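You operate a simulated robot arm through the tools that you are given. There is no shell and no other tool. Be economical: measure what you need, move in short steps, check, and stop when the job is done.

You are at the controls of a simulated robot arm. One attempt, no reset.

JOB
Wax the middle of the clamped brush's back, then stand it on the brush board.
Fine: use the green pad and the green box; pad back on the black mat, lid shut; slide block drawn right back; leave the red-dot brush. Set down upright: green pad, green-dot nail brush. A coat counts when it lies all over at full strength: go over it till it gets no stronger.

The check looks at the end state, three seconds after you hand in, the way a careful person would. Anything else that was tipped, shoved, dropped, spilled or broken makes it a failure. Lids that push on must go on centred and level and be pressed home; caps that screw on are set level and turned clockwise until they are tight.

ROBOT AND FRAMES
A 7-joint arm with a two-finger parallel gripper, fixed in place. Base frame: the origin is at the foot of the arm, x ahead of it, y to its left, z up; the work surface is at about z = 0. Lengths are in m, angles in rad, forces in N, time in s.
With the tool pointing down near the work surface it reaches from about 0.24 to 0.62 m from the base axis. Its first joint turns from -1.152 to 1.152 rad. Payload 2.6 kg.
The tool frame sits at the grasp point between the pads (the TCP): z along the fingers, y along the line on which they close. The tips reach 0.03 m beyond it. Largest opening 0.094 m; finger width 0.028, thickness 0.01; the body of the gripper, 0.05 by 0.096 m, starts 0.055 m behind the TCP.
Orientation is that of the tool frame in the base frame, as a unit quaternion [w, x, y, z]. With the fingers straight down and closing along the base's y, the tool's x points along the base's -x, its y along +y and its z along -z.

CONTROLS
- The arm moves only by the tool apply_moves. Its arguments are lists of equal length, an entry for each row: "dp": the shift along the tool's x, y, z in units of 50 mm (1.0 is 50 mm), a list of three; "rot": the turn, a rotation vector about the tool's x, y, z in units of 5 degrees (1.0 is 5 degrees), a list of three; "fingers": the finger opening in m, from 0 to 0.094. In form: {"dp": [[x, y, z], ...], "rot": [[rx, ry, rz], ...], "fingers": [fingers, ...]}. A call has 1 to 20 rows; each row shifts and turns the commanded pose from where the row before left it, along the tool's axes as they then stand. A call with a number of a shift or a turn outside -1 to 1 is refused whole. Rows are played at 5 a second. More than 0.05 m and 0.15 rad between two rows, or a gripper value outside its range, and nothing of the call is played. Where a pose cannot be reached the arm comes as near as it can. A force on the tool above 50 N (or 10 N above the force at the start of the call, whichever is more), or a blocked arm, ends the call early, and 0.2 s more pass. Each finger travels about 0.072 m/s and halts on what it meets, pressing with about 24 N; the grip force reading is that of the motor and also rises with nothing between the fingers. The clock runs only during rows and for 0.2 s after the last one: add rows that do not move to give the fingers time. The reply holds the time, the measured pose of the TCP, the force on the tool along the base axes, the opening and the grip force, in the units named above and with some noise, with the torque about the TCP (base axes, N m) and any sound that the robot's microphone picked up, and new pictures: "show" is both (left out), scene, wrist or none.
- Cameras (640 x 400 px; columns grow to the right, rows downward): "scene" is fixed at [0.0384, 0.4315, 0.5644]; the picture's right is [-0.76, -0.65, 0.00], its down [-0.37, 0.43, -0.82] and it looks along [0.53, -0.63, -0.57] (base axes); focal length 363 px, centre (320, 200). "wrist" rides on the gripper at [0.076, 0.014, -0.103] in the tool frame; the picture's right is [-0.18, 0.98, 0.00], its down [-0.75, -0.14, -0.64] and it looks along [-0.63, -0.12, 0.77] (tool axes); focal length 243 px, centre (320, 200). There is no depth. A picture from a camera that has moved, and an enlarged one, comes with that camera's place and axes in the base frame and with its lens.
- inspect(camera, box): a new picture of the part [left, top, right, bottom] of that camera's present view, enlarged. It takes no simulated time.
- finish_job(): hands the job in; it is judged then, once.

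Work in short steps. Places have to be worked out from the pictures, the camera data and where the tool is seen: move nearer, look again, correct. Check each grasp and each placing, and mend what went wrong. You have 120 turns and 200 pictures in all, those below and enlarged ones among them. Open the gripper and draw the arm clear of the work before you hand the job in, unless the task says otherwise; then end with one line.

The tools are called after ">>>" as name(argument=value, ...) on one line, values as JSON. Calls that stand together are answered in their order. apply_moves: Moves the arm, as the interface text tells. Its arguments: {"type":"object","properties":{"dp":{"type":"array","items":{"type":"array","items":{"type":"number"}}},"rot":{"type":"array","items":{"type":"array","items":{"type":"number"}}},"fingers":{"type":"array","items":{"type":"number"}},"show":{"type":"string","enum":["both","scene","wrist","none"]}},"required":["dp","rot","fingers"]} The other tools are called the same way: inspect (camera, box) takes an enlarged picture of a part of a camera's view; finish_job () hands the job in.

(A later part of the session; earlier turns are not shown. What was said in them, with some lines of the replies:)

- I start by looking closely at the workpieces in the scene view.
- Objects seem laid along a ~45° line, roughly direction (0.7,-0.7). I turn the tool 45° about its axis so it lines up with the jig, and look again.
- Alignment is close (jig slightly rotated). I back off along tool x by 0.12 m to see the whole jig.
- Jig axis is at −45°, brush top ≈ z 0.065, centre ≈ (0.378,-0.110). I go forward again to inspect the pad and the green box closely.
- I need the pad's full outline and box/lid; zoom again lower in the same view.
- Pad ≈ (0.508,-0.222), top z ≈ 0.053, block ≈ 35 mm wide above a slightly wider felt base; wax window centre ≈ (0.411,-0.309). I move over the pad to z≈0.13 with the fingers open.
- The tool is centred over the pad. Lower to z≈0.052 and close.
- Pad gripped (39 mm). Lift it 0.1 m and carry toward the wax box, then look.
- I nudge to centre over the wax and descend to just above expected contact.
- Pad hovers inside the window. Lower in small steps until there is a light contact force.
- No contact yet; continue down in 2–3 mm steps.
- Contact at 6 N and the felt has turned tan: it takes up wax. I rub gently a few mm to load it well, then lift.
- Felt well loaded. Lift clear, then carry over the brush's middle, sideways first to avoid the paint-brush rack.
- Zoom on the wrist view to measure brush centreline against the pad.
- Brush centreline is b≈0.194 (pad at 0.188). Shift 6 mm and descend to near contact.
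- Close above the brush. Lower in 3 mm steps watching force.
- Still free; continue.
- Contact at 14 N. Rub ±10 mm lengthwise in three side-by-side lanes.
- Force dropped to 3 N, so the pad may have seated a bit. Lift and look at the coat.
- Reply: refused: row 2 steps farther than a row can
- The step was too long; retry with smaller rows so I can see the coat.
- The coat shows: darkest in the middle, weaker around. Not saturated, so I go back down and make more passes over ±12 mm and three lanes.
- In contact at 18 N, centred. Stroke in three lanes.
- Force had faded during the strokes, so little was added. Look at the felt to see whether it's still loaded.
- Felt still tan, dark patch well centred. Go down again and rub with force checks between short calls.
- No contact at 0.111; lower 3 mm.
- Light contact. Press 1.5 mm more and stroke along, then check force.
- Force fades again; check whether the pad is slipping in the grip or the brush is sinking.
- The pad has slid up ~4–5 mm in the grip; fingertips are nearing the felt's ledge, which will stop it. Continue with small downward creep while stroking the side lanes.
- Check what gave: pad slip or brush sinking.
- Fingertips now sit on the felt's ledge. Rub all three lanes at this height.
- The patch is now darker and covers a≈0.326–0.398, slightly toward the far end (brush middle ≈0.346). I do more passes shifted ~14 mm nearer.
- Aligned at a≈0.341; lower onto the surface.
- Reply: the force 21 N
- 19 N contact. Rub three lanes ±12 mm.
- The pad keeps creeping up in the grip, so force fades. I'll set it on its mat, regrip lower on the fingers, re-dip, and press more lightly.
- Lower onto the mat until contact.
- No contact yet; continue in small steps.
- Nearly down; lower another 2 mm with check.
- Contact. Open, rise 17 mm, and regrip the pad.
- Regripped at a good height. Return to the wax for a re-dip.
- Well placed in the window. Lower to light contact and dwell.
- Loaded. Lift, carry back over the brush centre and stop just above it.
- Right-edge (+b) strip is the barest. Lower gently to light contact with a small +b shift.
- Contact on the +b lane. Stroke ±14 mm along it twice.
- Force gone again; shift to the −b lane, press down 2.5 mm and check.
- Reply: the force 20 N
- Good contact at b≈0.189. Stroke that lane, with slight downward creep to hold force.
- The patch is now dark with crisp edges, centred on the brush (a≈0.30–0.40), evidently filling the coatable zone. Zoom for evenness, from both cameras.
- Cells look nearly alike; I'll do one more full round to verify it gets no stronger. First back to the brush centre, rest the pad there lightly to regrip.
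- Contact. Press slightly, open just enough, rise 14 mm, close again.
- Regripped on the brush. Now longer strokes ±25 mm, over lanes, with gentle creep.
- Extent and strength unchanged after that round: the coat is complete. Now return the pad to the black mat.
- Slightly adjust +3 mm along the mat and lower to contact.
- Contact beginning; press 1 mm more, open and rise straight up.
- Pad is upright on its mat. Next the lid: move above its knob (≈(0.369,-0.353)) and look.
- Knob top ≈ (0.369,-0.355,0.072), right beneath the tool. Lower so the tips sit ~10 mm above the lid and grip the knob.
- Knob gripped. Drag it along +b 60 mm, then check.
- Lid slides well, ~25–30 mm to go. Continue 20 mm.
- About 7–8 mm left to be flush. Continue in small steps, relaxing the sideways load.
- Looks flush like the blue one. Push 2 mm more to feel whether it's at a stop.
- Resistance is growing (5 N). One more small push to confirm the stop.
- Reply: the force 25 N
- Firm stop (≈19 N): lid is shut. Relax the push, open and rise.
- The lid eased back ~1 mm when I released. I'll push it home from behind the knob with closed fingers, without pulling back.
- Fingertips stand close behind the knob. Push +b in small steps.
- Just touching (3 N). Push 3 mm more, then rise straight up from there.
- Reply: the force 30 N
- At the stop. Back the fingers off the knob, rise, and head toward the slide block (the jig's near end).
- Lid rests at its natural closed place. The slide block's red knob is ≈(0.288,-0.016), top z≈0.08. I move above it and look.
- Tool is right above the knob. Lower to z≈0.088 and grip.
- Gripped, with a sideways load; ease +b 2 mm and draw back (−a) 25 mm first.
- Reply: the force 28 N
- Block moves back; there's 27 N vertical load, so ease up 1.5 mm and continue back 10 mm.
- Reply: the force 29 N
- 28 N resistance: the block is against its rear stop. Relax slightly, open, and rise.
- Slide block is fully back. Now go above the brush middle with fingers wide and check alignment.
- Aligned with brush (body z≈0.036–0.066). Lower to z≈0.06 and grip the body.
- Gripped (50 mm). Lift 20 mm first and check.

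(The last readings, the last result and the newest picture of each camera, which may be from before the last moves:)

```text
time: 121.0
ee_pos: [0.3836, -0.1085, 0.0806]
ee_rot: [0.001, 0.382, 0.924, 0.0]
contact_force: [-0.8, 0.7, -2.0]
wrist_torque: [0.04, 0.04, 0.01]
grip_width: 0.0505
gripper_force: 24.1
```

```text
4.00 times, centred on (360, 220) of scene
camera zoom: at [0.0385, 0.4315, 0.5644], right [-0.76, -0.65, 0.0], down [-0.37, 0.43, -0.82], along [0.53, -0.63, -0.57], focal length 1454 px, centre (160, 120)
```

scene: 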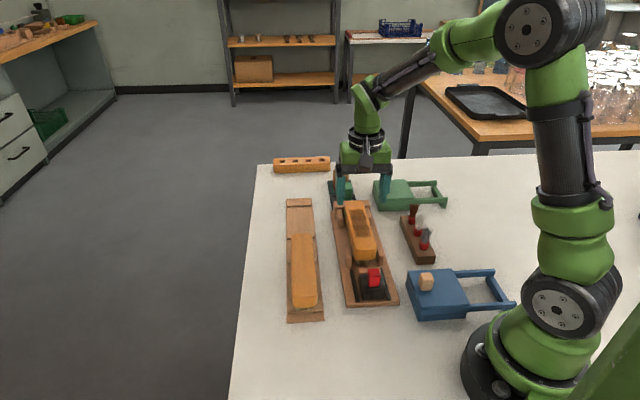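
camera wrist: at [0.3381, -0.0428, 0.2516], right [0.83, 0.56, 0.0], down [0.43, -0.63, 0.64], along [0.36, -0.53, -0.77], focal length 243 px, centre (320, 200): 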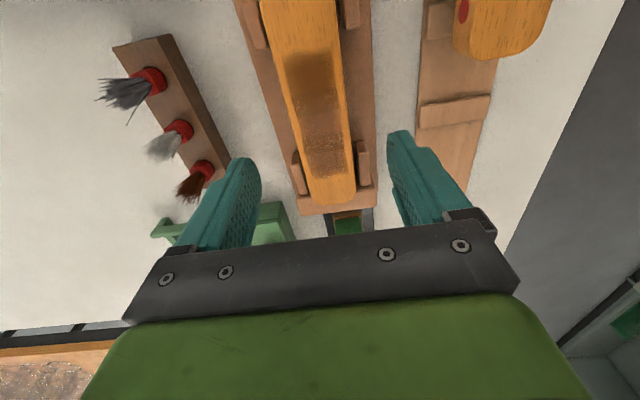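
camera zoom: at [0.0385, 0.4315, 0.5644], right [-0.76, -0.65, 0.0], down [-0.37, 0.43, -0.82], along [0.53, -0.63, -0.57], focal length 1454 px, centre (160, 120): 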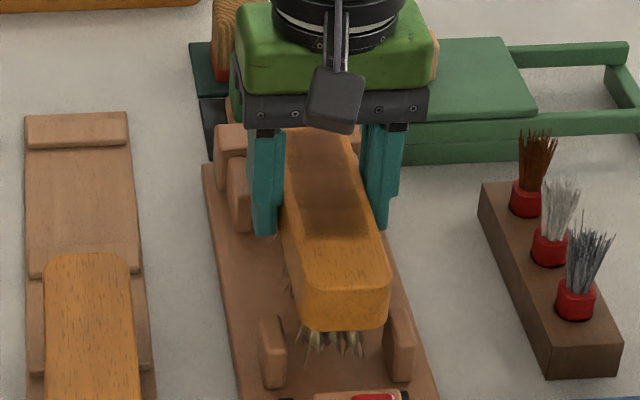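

Lifts freely and level. Raise, then carry over the empty bay of the board and look.

>>> apply_moves(dp=[[0, 0, -0.9], [0, 0, -0.9], [-0.31, 0.83, 0], [-0.31, 0.83, 0], [-0.31, 0.83, 0], [-0.92, 0, 0], [0, 0, 0]], rot=[[0, 0, 0], [0, 0, 0], [0, 0, 0], [0, 0, 0], [0, 0, 0], [0, 0, 0], [0, 0, 0]], fingers=[0.03, 0.03, 0.03, 0.03, 0.03, 0.03, 0.03])

>>> inspect(camera="scene", box=[260, 140, 380, 240])

>>> inspect(camera="wrist", box=[220, 0, 440, 165])

```text
time: 122.6
ee_pos: [0.5357, -0.0845, 0.1743]
ee_rot: [0.0, 0.383, 0.924, -0.001]
contact_force: [0.0, -0.3, -2.4]
wrist_torque: [0.01, 0.04, -0.01]
grip_width: 0.0504
gripper_force: 23.7
camera wrist: at [0.4931, -0.0229, 0.2759], right [0.82, 0.57, 0.0], down [0.43, -0.63, 0.64], along [0.36, -0.53, -0.77], focal length 243 px, centre (320, 200)
```

scene: 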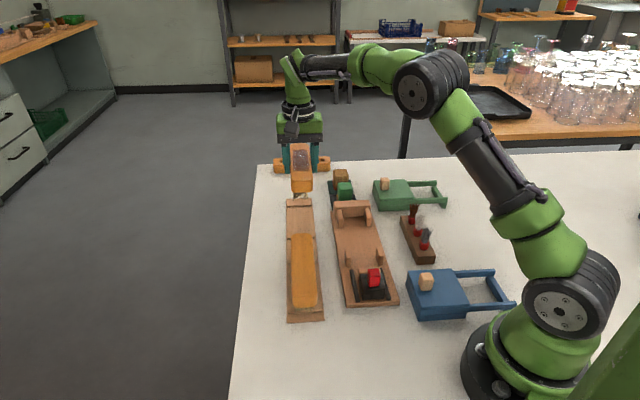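
wrist: 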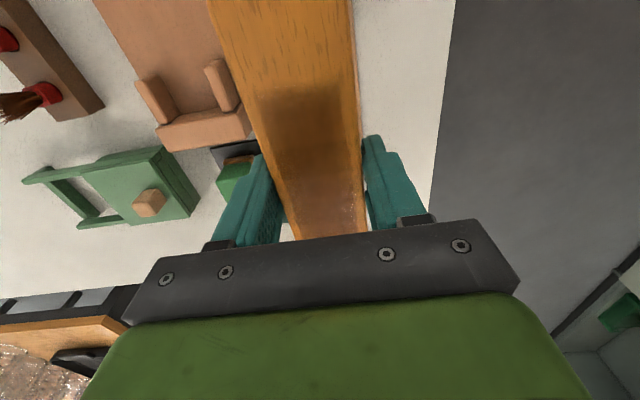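

```text
4.00 times, centred on (320, 190) of scene
camera zoom: at [0.0385, 0.4315, 0.5644], right [-0.76, -0.65, 0.0], down [-0.37, 0.43, -0.82], along [0.53, -0.63, -0.57], focal length 1454 px, centre (320, 240)
```

zoom: 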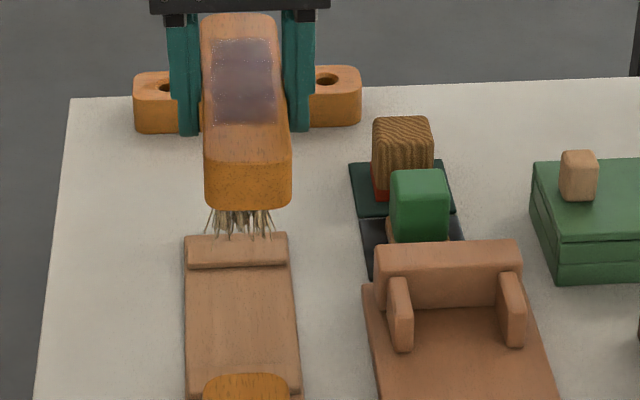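

```text
2.42 times, centred on (330, 82) of wrist
camera zoom: at [0.4931, -0.0229, 0.2759], right [0.82, 0.57, 0.0], down [0.43, -0.63, 0.64], along [0.36, -0.53, -0.77], focal length 588 px, centre (296, 485)
```

zoom: 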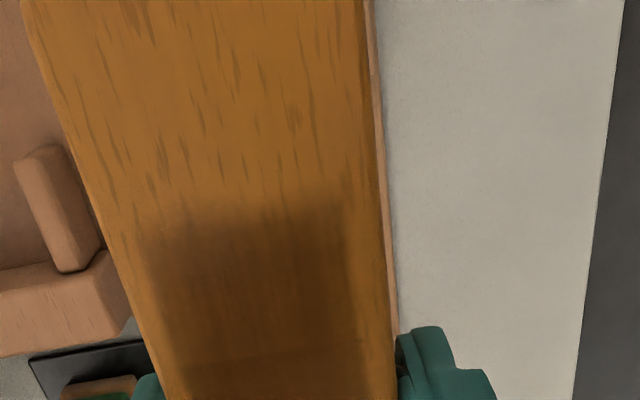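

Coat looks even. Inspect the board's cross strips carefully before lowering.

>>> inspect(camera="scene", box=[275, 190, 335, 250])

>>> inspect(camera="scene", box=[275, 225, 345, 330])

```text
6.67 times, centred on (305, 220) of scene
camera zoom: at [0.0385, 0.4315, 0.5644], right [-0.76, -0.65, 0.0], down [-0.37, 0.43, -0.82], along [0.53, -0.63, -0.57], focal length 2423 px, centre (420, 67)
```

zoom: 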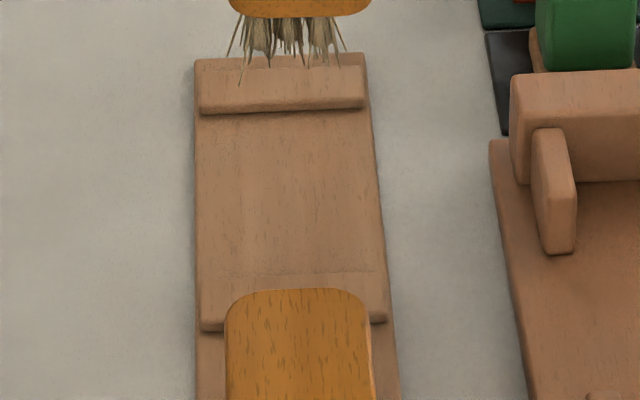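

```text
3.81 times, centred on (310, 278) of scene
camera zoom: at [0.0385, 0.4315, 0.5644], right [-0.76, -0.65, 0.0], down [-0.37, 0.43, -0.82], along [0.53, -0.63, -0.57], focal length 1384 px, centre (358, -95)
```

zoom: 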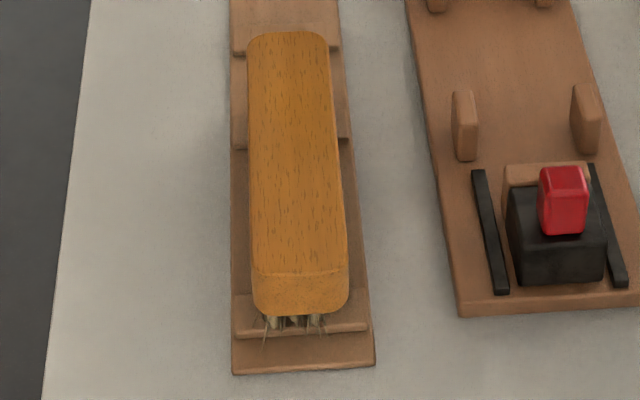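

Rails: A a≈0.49–0.516, B a≈0.362–0.387, so bay centre ≈0.439, b≈0.319; the tool is at (0.4385, 0.319). Lower to ~10 mm above expected contact.

>>> apply_moves(dp=[[0, 0, 0.8], [0, 0, 0.7], [0, 0, 0.4], [0, 0, 0]], rot=[[0, 0, 0], [0, 0, 0], [0, 0, 0], [0, 0, 0]], fingers=[0.03, 0.03, 0.03, 0.03], show="none")

>>> inspect(camera="scene", box=[260, 150, 350, 250])

>>> inspect(camera="wrist", box=[200, 0, 440, 170])

```text
time: 123.6
ee_pos: [0.5349, -0.0854, 0.0778]
ee_rot: [0.001, 0.383, 0.924, 0.001]
contact_force: [0.1, -0.4, -2.5]
wrist_torque: [0.0, 0.01, -0.02]
grip_width: 0.05
gripper_force: 24.4
```

```text
4.00 times, centred on (305, 200) of scene
camera zoom: at [0.0385, 0.4315, 0.5644], right [-0.76, -0.65, 0.0], down [-0.37, 0.43, -0.82], along [0.53, -0.63, -0.57], focal length 1454 px, centre (380, 200)
```

zoom: 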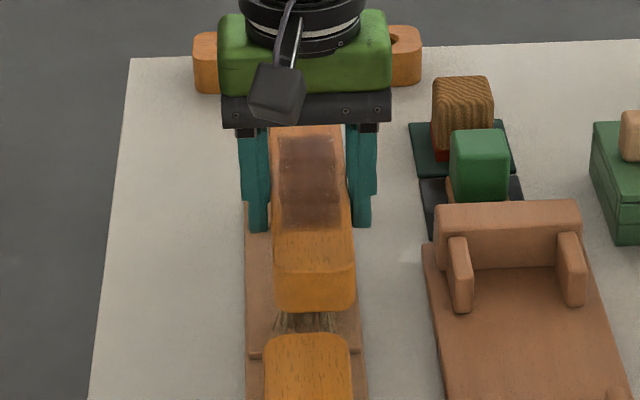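

```text
2.35 times, centred on (320, 85) of wrist
camera zoom: at [0.4922, -0.0232, 0.1813], right [0.83, 0.56, 0.0], down [0.43, -0.63, 0.64], along [0.36, -0.53, -0.77], focal length 571 px, centre (320, 471)
```

zoom: 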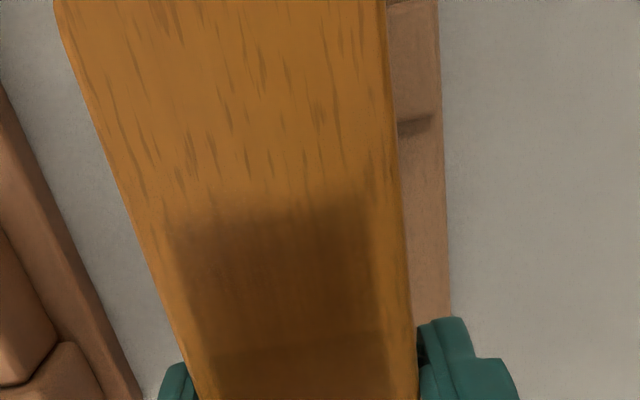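

Comparing with the red-dot brush and board edges, my brush should go ~5.5 mm toward +b and 2 mm further. Shift, and lower in small steps.

>>> apply_moves(dp=[[-0.04, 0.11, 0], [0, 0, 0.06], [0, 0, 0.04], [0, 0, 0]], rot=[[0, 0, 0], [0, 0, 0], [0, 0, 0], [0, 0, 0]], fingers=[0.03, 0.03, 0.03, 0.03], show="none")

>>> inspect(camera="scene", box=[260, 150, 350, 250])

```text
time: 124.6
ee_pos: [0.5412, -0.0826, 0.0709]
ee_rot: [-0.001, 0.382, 0.924, 0.0]
contact_force: [0.2, 0.6, -1.1]
wrist_torque: [0.02, -0.04, 0.03]
grip_width: 0.0501
gripper_force: 24.1
```

```text
4.00 times, centred on (305, 200) of scene
camera zoom: at [0.0385, 0.4315, 0.5644], right [-0.76, -0.65, 0.0], down [-0.37, 0.43, -0.82], along [0.53, -0.63, -0.57], focal length 1454 px, centre (380, 200)
```

zoom: 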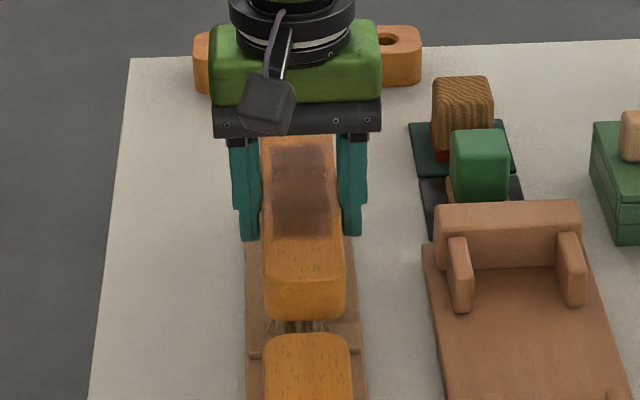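

Now centred on the board. Lower 2–3 mm more and read force.

>>> apply_moves(dp=[[0, 0, 0.03], [0, 0, 0.03], [0, 0, 0]], rot=[[0, 0, 0], [0, 0, 0], [0, 0, 0]], fingers=[0.03, 0.03, 0.03], show="none")

```text
time: 125.4
ee_pos: [0.5419, -0.0829, 0.0668]
ee_rot: [0.0, 0.383, 0.924, 0.0]
contact_force: [0.1, -0.4, -2.3]
wrist_torque: [0.0, -0.02, -0.02]
grip_width: 0.0501
gripper_force: 23.7
```

>>> apply_moves(dp=[[0, 0, 0.03], [0, 0, 0.03], [0, 0, 0]], rot=[[0, 0, 0], [0, 0, 0], [0, 0, 0]], fingers=[0.03, 0.03, 0.03], show="none")

>>> inspect(camera="scene", box=[275, 190, 335, 250])

```text
time: 126.2
ee_pos: [0.5409, -0.0821, 0.064]
ee_rot: [0.0, 0.383, 0.924, 0.0]
contact_force: [-0.8, -0.1, -2.3]
wrist_torque: [0.01, -0.05, 0.03]
grip_width: 0.0501
gripper_force: 24.1
```

```text
6.67 times, centred on (305, 220) of scene
camera zoom: at [0.0385, 0.4315, 0.5644], right [-0.76, -0.65, 0.0], down [-0.37, 0.43, -0.82], along [0.53, -0.63, -0.57], focal length 2423 px, centre (420, 67)
```

zoom: 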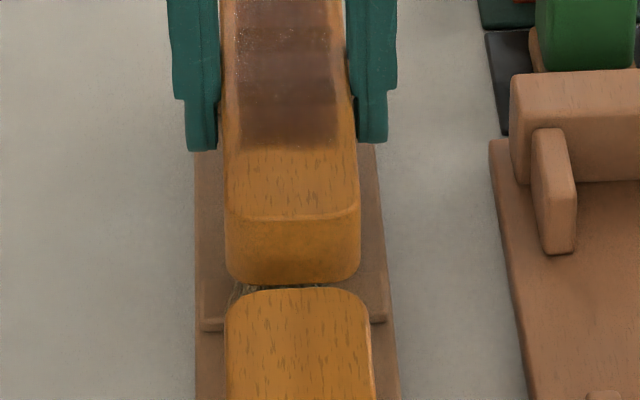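

Still free; continue lowering.

>>> apply_moves(dp=[[0, 0, 0.03], [0, 0, 0.03], [0, 0, 0]], rot=[[0, 0, 0], [0, 0, 0], [0, 0, 0]], fingers=[0.03, 0.03, 0.03], show="none")

```text
time: 127.0
ee_pos: [0.542, -0.0823, 0.0603]
ee_rot: [0.001, 0.383, 0.924, -0.001]
contact_force: [-0.1, -0.2, -2.1]
wrist_torque: [0.01, 0.02, -0.03]
grip_width: 0.0502
gripper_force: 23.4
```

>>> apply_moves(dp=[[0, 0, 0.03], [0, 0, 0.03], [0, 0, 0]], rot=[[0, 0, 0], [0, 0, 0], [0, 0, 0]], fingers=[0.03, 0.03, 0.03], show="none")

>>> inspect(camera="wrist", box=[200, 0, 440, 170])

>>> inspect(camera="scene", box=[275, 190, 335, 250])

```text
time: 127.8
ee_pos: [0.5415, -0.0813, 0.0593]
ee_rot: [0.002, 0.382, 0.924, 0.0]
contact_force: [-0.8, 1.0, 8.4]
wrist_torque: [0.12, 0.36, -0.02]
grip_width: 0.0503
gripper_force: 23.9
```

```text
2.35 times, centred on (320, 85) of wrist
camera zoom: at [0.4984, -0.0192, 0.1617], right [0.83, 0.56, 0.0], down [0.43, -0.63, 0.64], along [0.36, -0.53, -0.77], focal length 571 px, centre (320, 471)
```

zoom: 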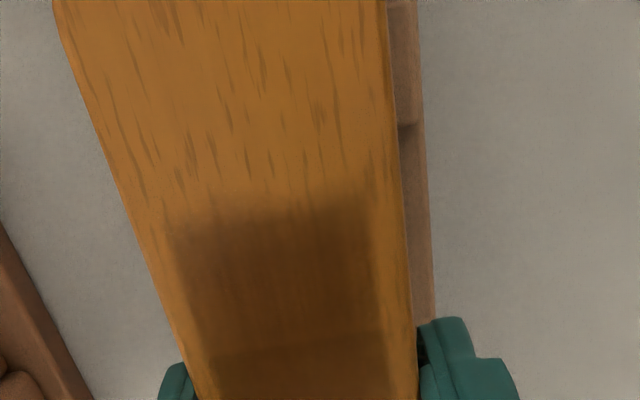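

```text
6.67 times, centred on (305, 220) of scene
camera zoom: at [0.0384, 0.4315, 0.5644], right [-0.76, -0.65, 0.0], down [-0.37, 0.43, -0.82], along [0.53, -0.63, -0.57], focal length 2423 px, centre (420, 67)
```

zoom: 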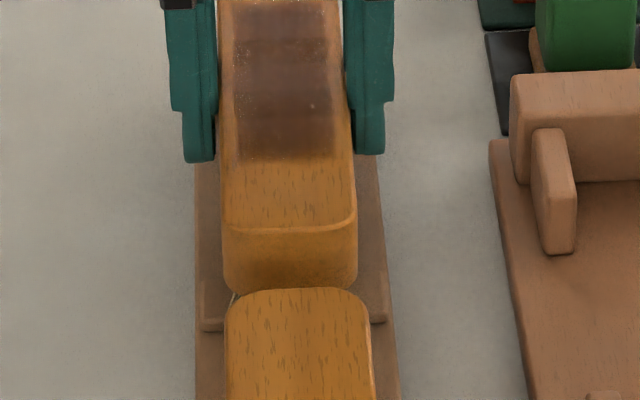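

Contact (~10 N net), level and centred. Release and rise straight.

>>> apply_moves(dp=[[0, 0, -0.02], [0, 0, 0], [0, 0, 0], [0, 0, 0], [0, 0, -0.3], [0, 0, -0.7], [0, 0, -0.9], [0, 0, -0.9], [0, 0, 0]], rot=[[0, 0, 0], [0, 0, 0], [0, 0, 0], [0, 0, 0], [0, 0, 0], [0, 0, 0], [0, 0, 0], [0, 0, 0], [0, 0, 0]], fingers=[0.03, 0.06, 0.075, 0.075, 0.075, 0.075, 0.075, 0.075, 0.075])

>>> inspect(camera="scene", box=[260, 160, 350, 260])

```text
time: 129.8
ee_pos: [0.5412, -0.0818, 0.2001]
ee_rot: [0.0, 0.383, 0.924, -0.001]
contact_force: [0.7, 0.6, 0.3]
wrist_torque: [0.01, 0.0, -0.02]
grip_width: 0.0749
gripper_force: 0.0
camera wrist: at [0.4984, -0.0199, 0.3028], right [0.82, 0.57, 0.0], down [0.43, -0.63, 0.64], along [0.36, -0.53, -0.77], focal length 243 px, centre (320, 200)
```

scene: 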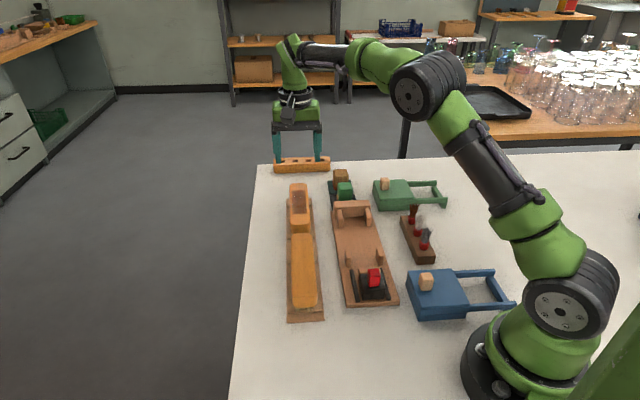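
wrist: 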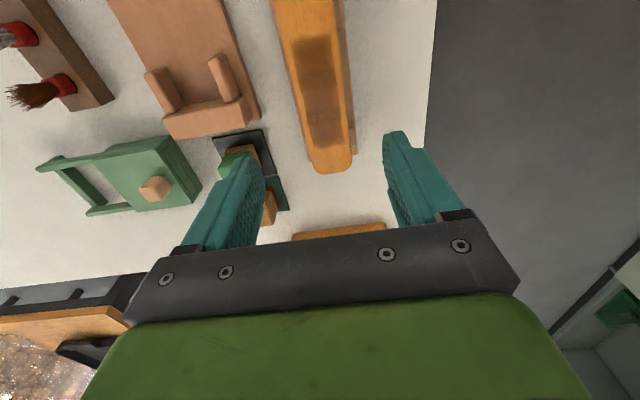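

```text
4.00 times, centred on (305, 210) of scene
camera zoom: at [0.0384, 0.4315, 0.5644], right [-0.76, -0.65, 0.0], down [-0.37, 0.43, -0.82], along [0.53, -0.63, -0.57], focal length 1454 px, centre (380, 160)
```

zoom: 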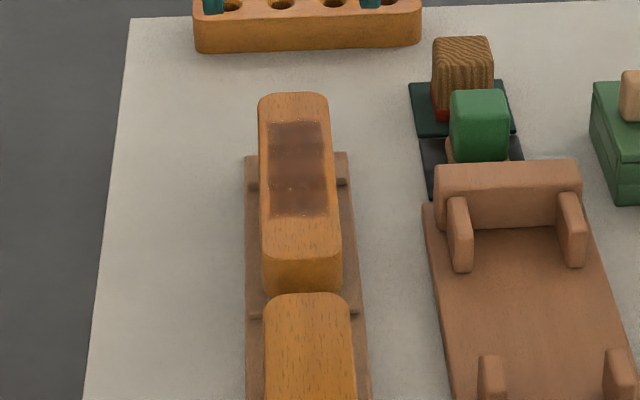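

The brush stands upright on both rails, centred. Retreat the arm upward and back, and do a final check.

>>> apply_moves(dp=[[0, 0, -0.9], [0, 0, -0.9], [0.7, -0.7, 0], [0.7, -0.7, 0], [0.7, -0.7, 0], [0, 0, 0]], rot=[[0, 0, 0], [0, 0, 0], [0, 0, 0], [0, 0, 0], [0, 0, 0], [0, 0, 0]], fingers=[0.08, 0.08, 0.08, 0.08, 0.08, 0.08])

>>> inspect(camera="scene", box=[280, 170, 330, 240])

>>> inspect(camera="scene", box=[325, 160, 455, 310])

```text
time: 131.2
ee_pos: [0.3929, -0.0813, 0.2898]
ee_rot: [0.0, 0.383, 0.924, 0.0]
contact_force: [1.0, -0.3, 0.1]
wrist_torque: [-0.02, -0.03, 0.01]
grip_width: 0.0801
gripper_force: 0.1
camera wrist: at [0.349, -0.0192, 0.3923], right [0.82, 0.57, 0.0], down [0.43, -0.63, 0.64], along [0.36, -0.53, -0.77], focal length 243 px, centre (320, 200)
```

scene: 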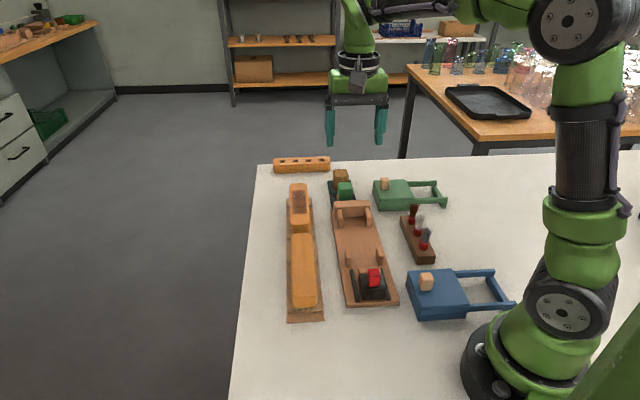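
wrist: 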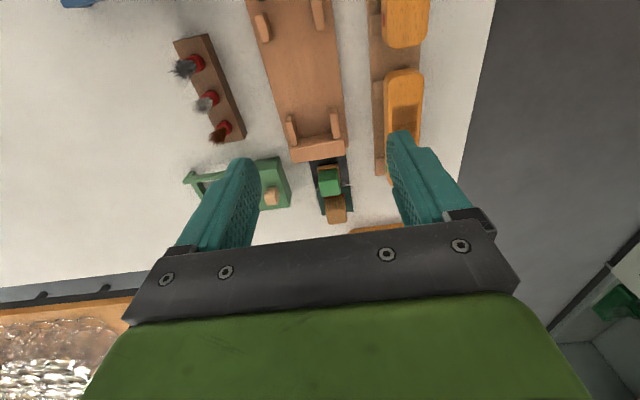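

```text
5.71 times, centred on (305, 205) of scene
camera zoom: at [0.0384, 0.4315, 0.5644], right [-0.76, -0.65, 0.0], down [-0.37, 0.43, -0.82], along [0.53, -0.63, -0.57], focal length 2077 px, centre (406, 171)
```

zoom: 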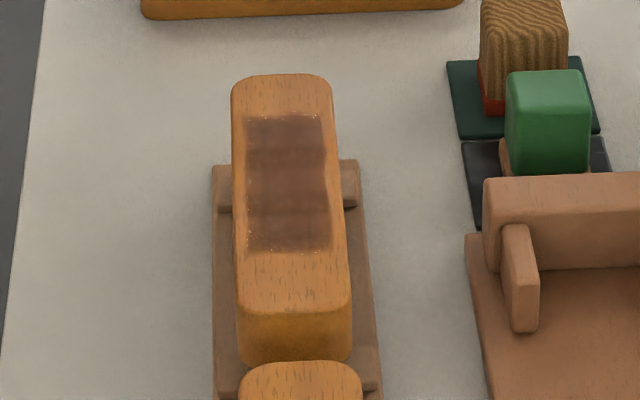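

```text
2.67 times, centred on (390, 235) of scene
camera zoom: at [0.0384, 0.4315, 0.5644], right [-0.76, -0.65, 0.0], down [-0.37, 0.43, -0.82], along [0.53, -0.63, -0.57], focal length 969 px, centre (133, 107)
```

zoom: 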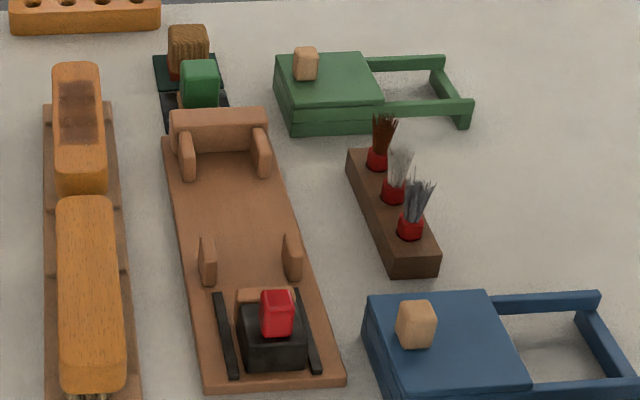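

Everything is as asked: the coat is full, the brush is on the board, the pad is on its mat, the lid is shut and the block is back. The arm is clear and the gripper open, so I hand in.

>>> finish_job()

```text
The job is handed in.
```

I waxed the middle of the green-dot brush's back until more rubbing made no visible difference, then stood the brush upright on the board. The green pad is upright on the black mat, the green box lid is shut, the slide block is drawn right back, and the red-dot brush was left alone.
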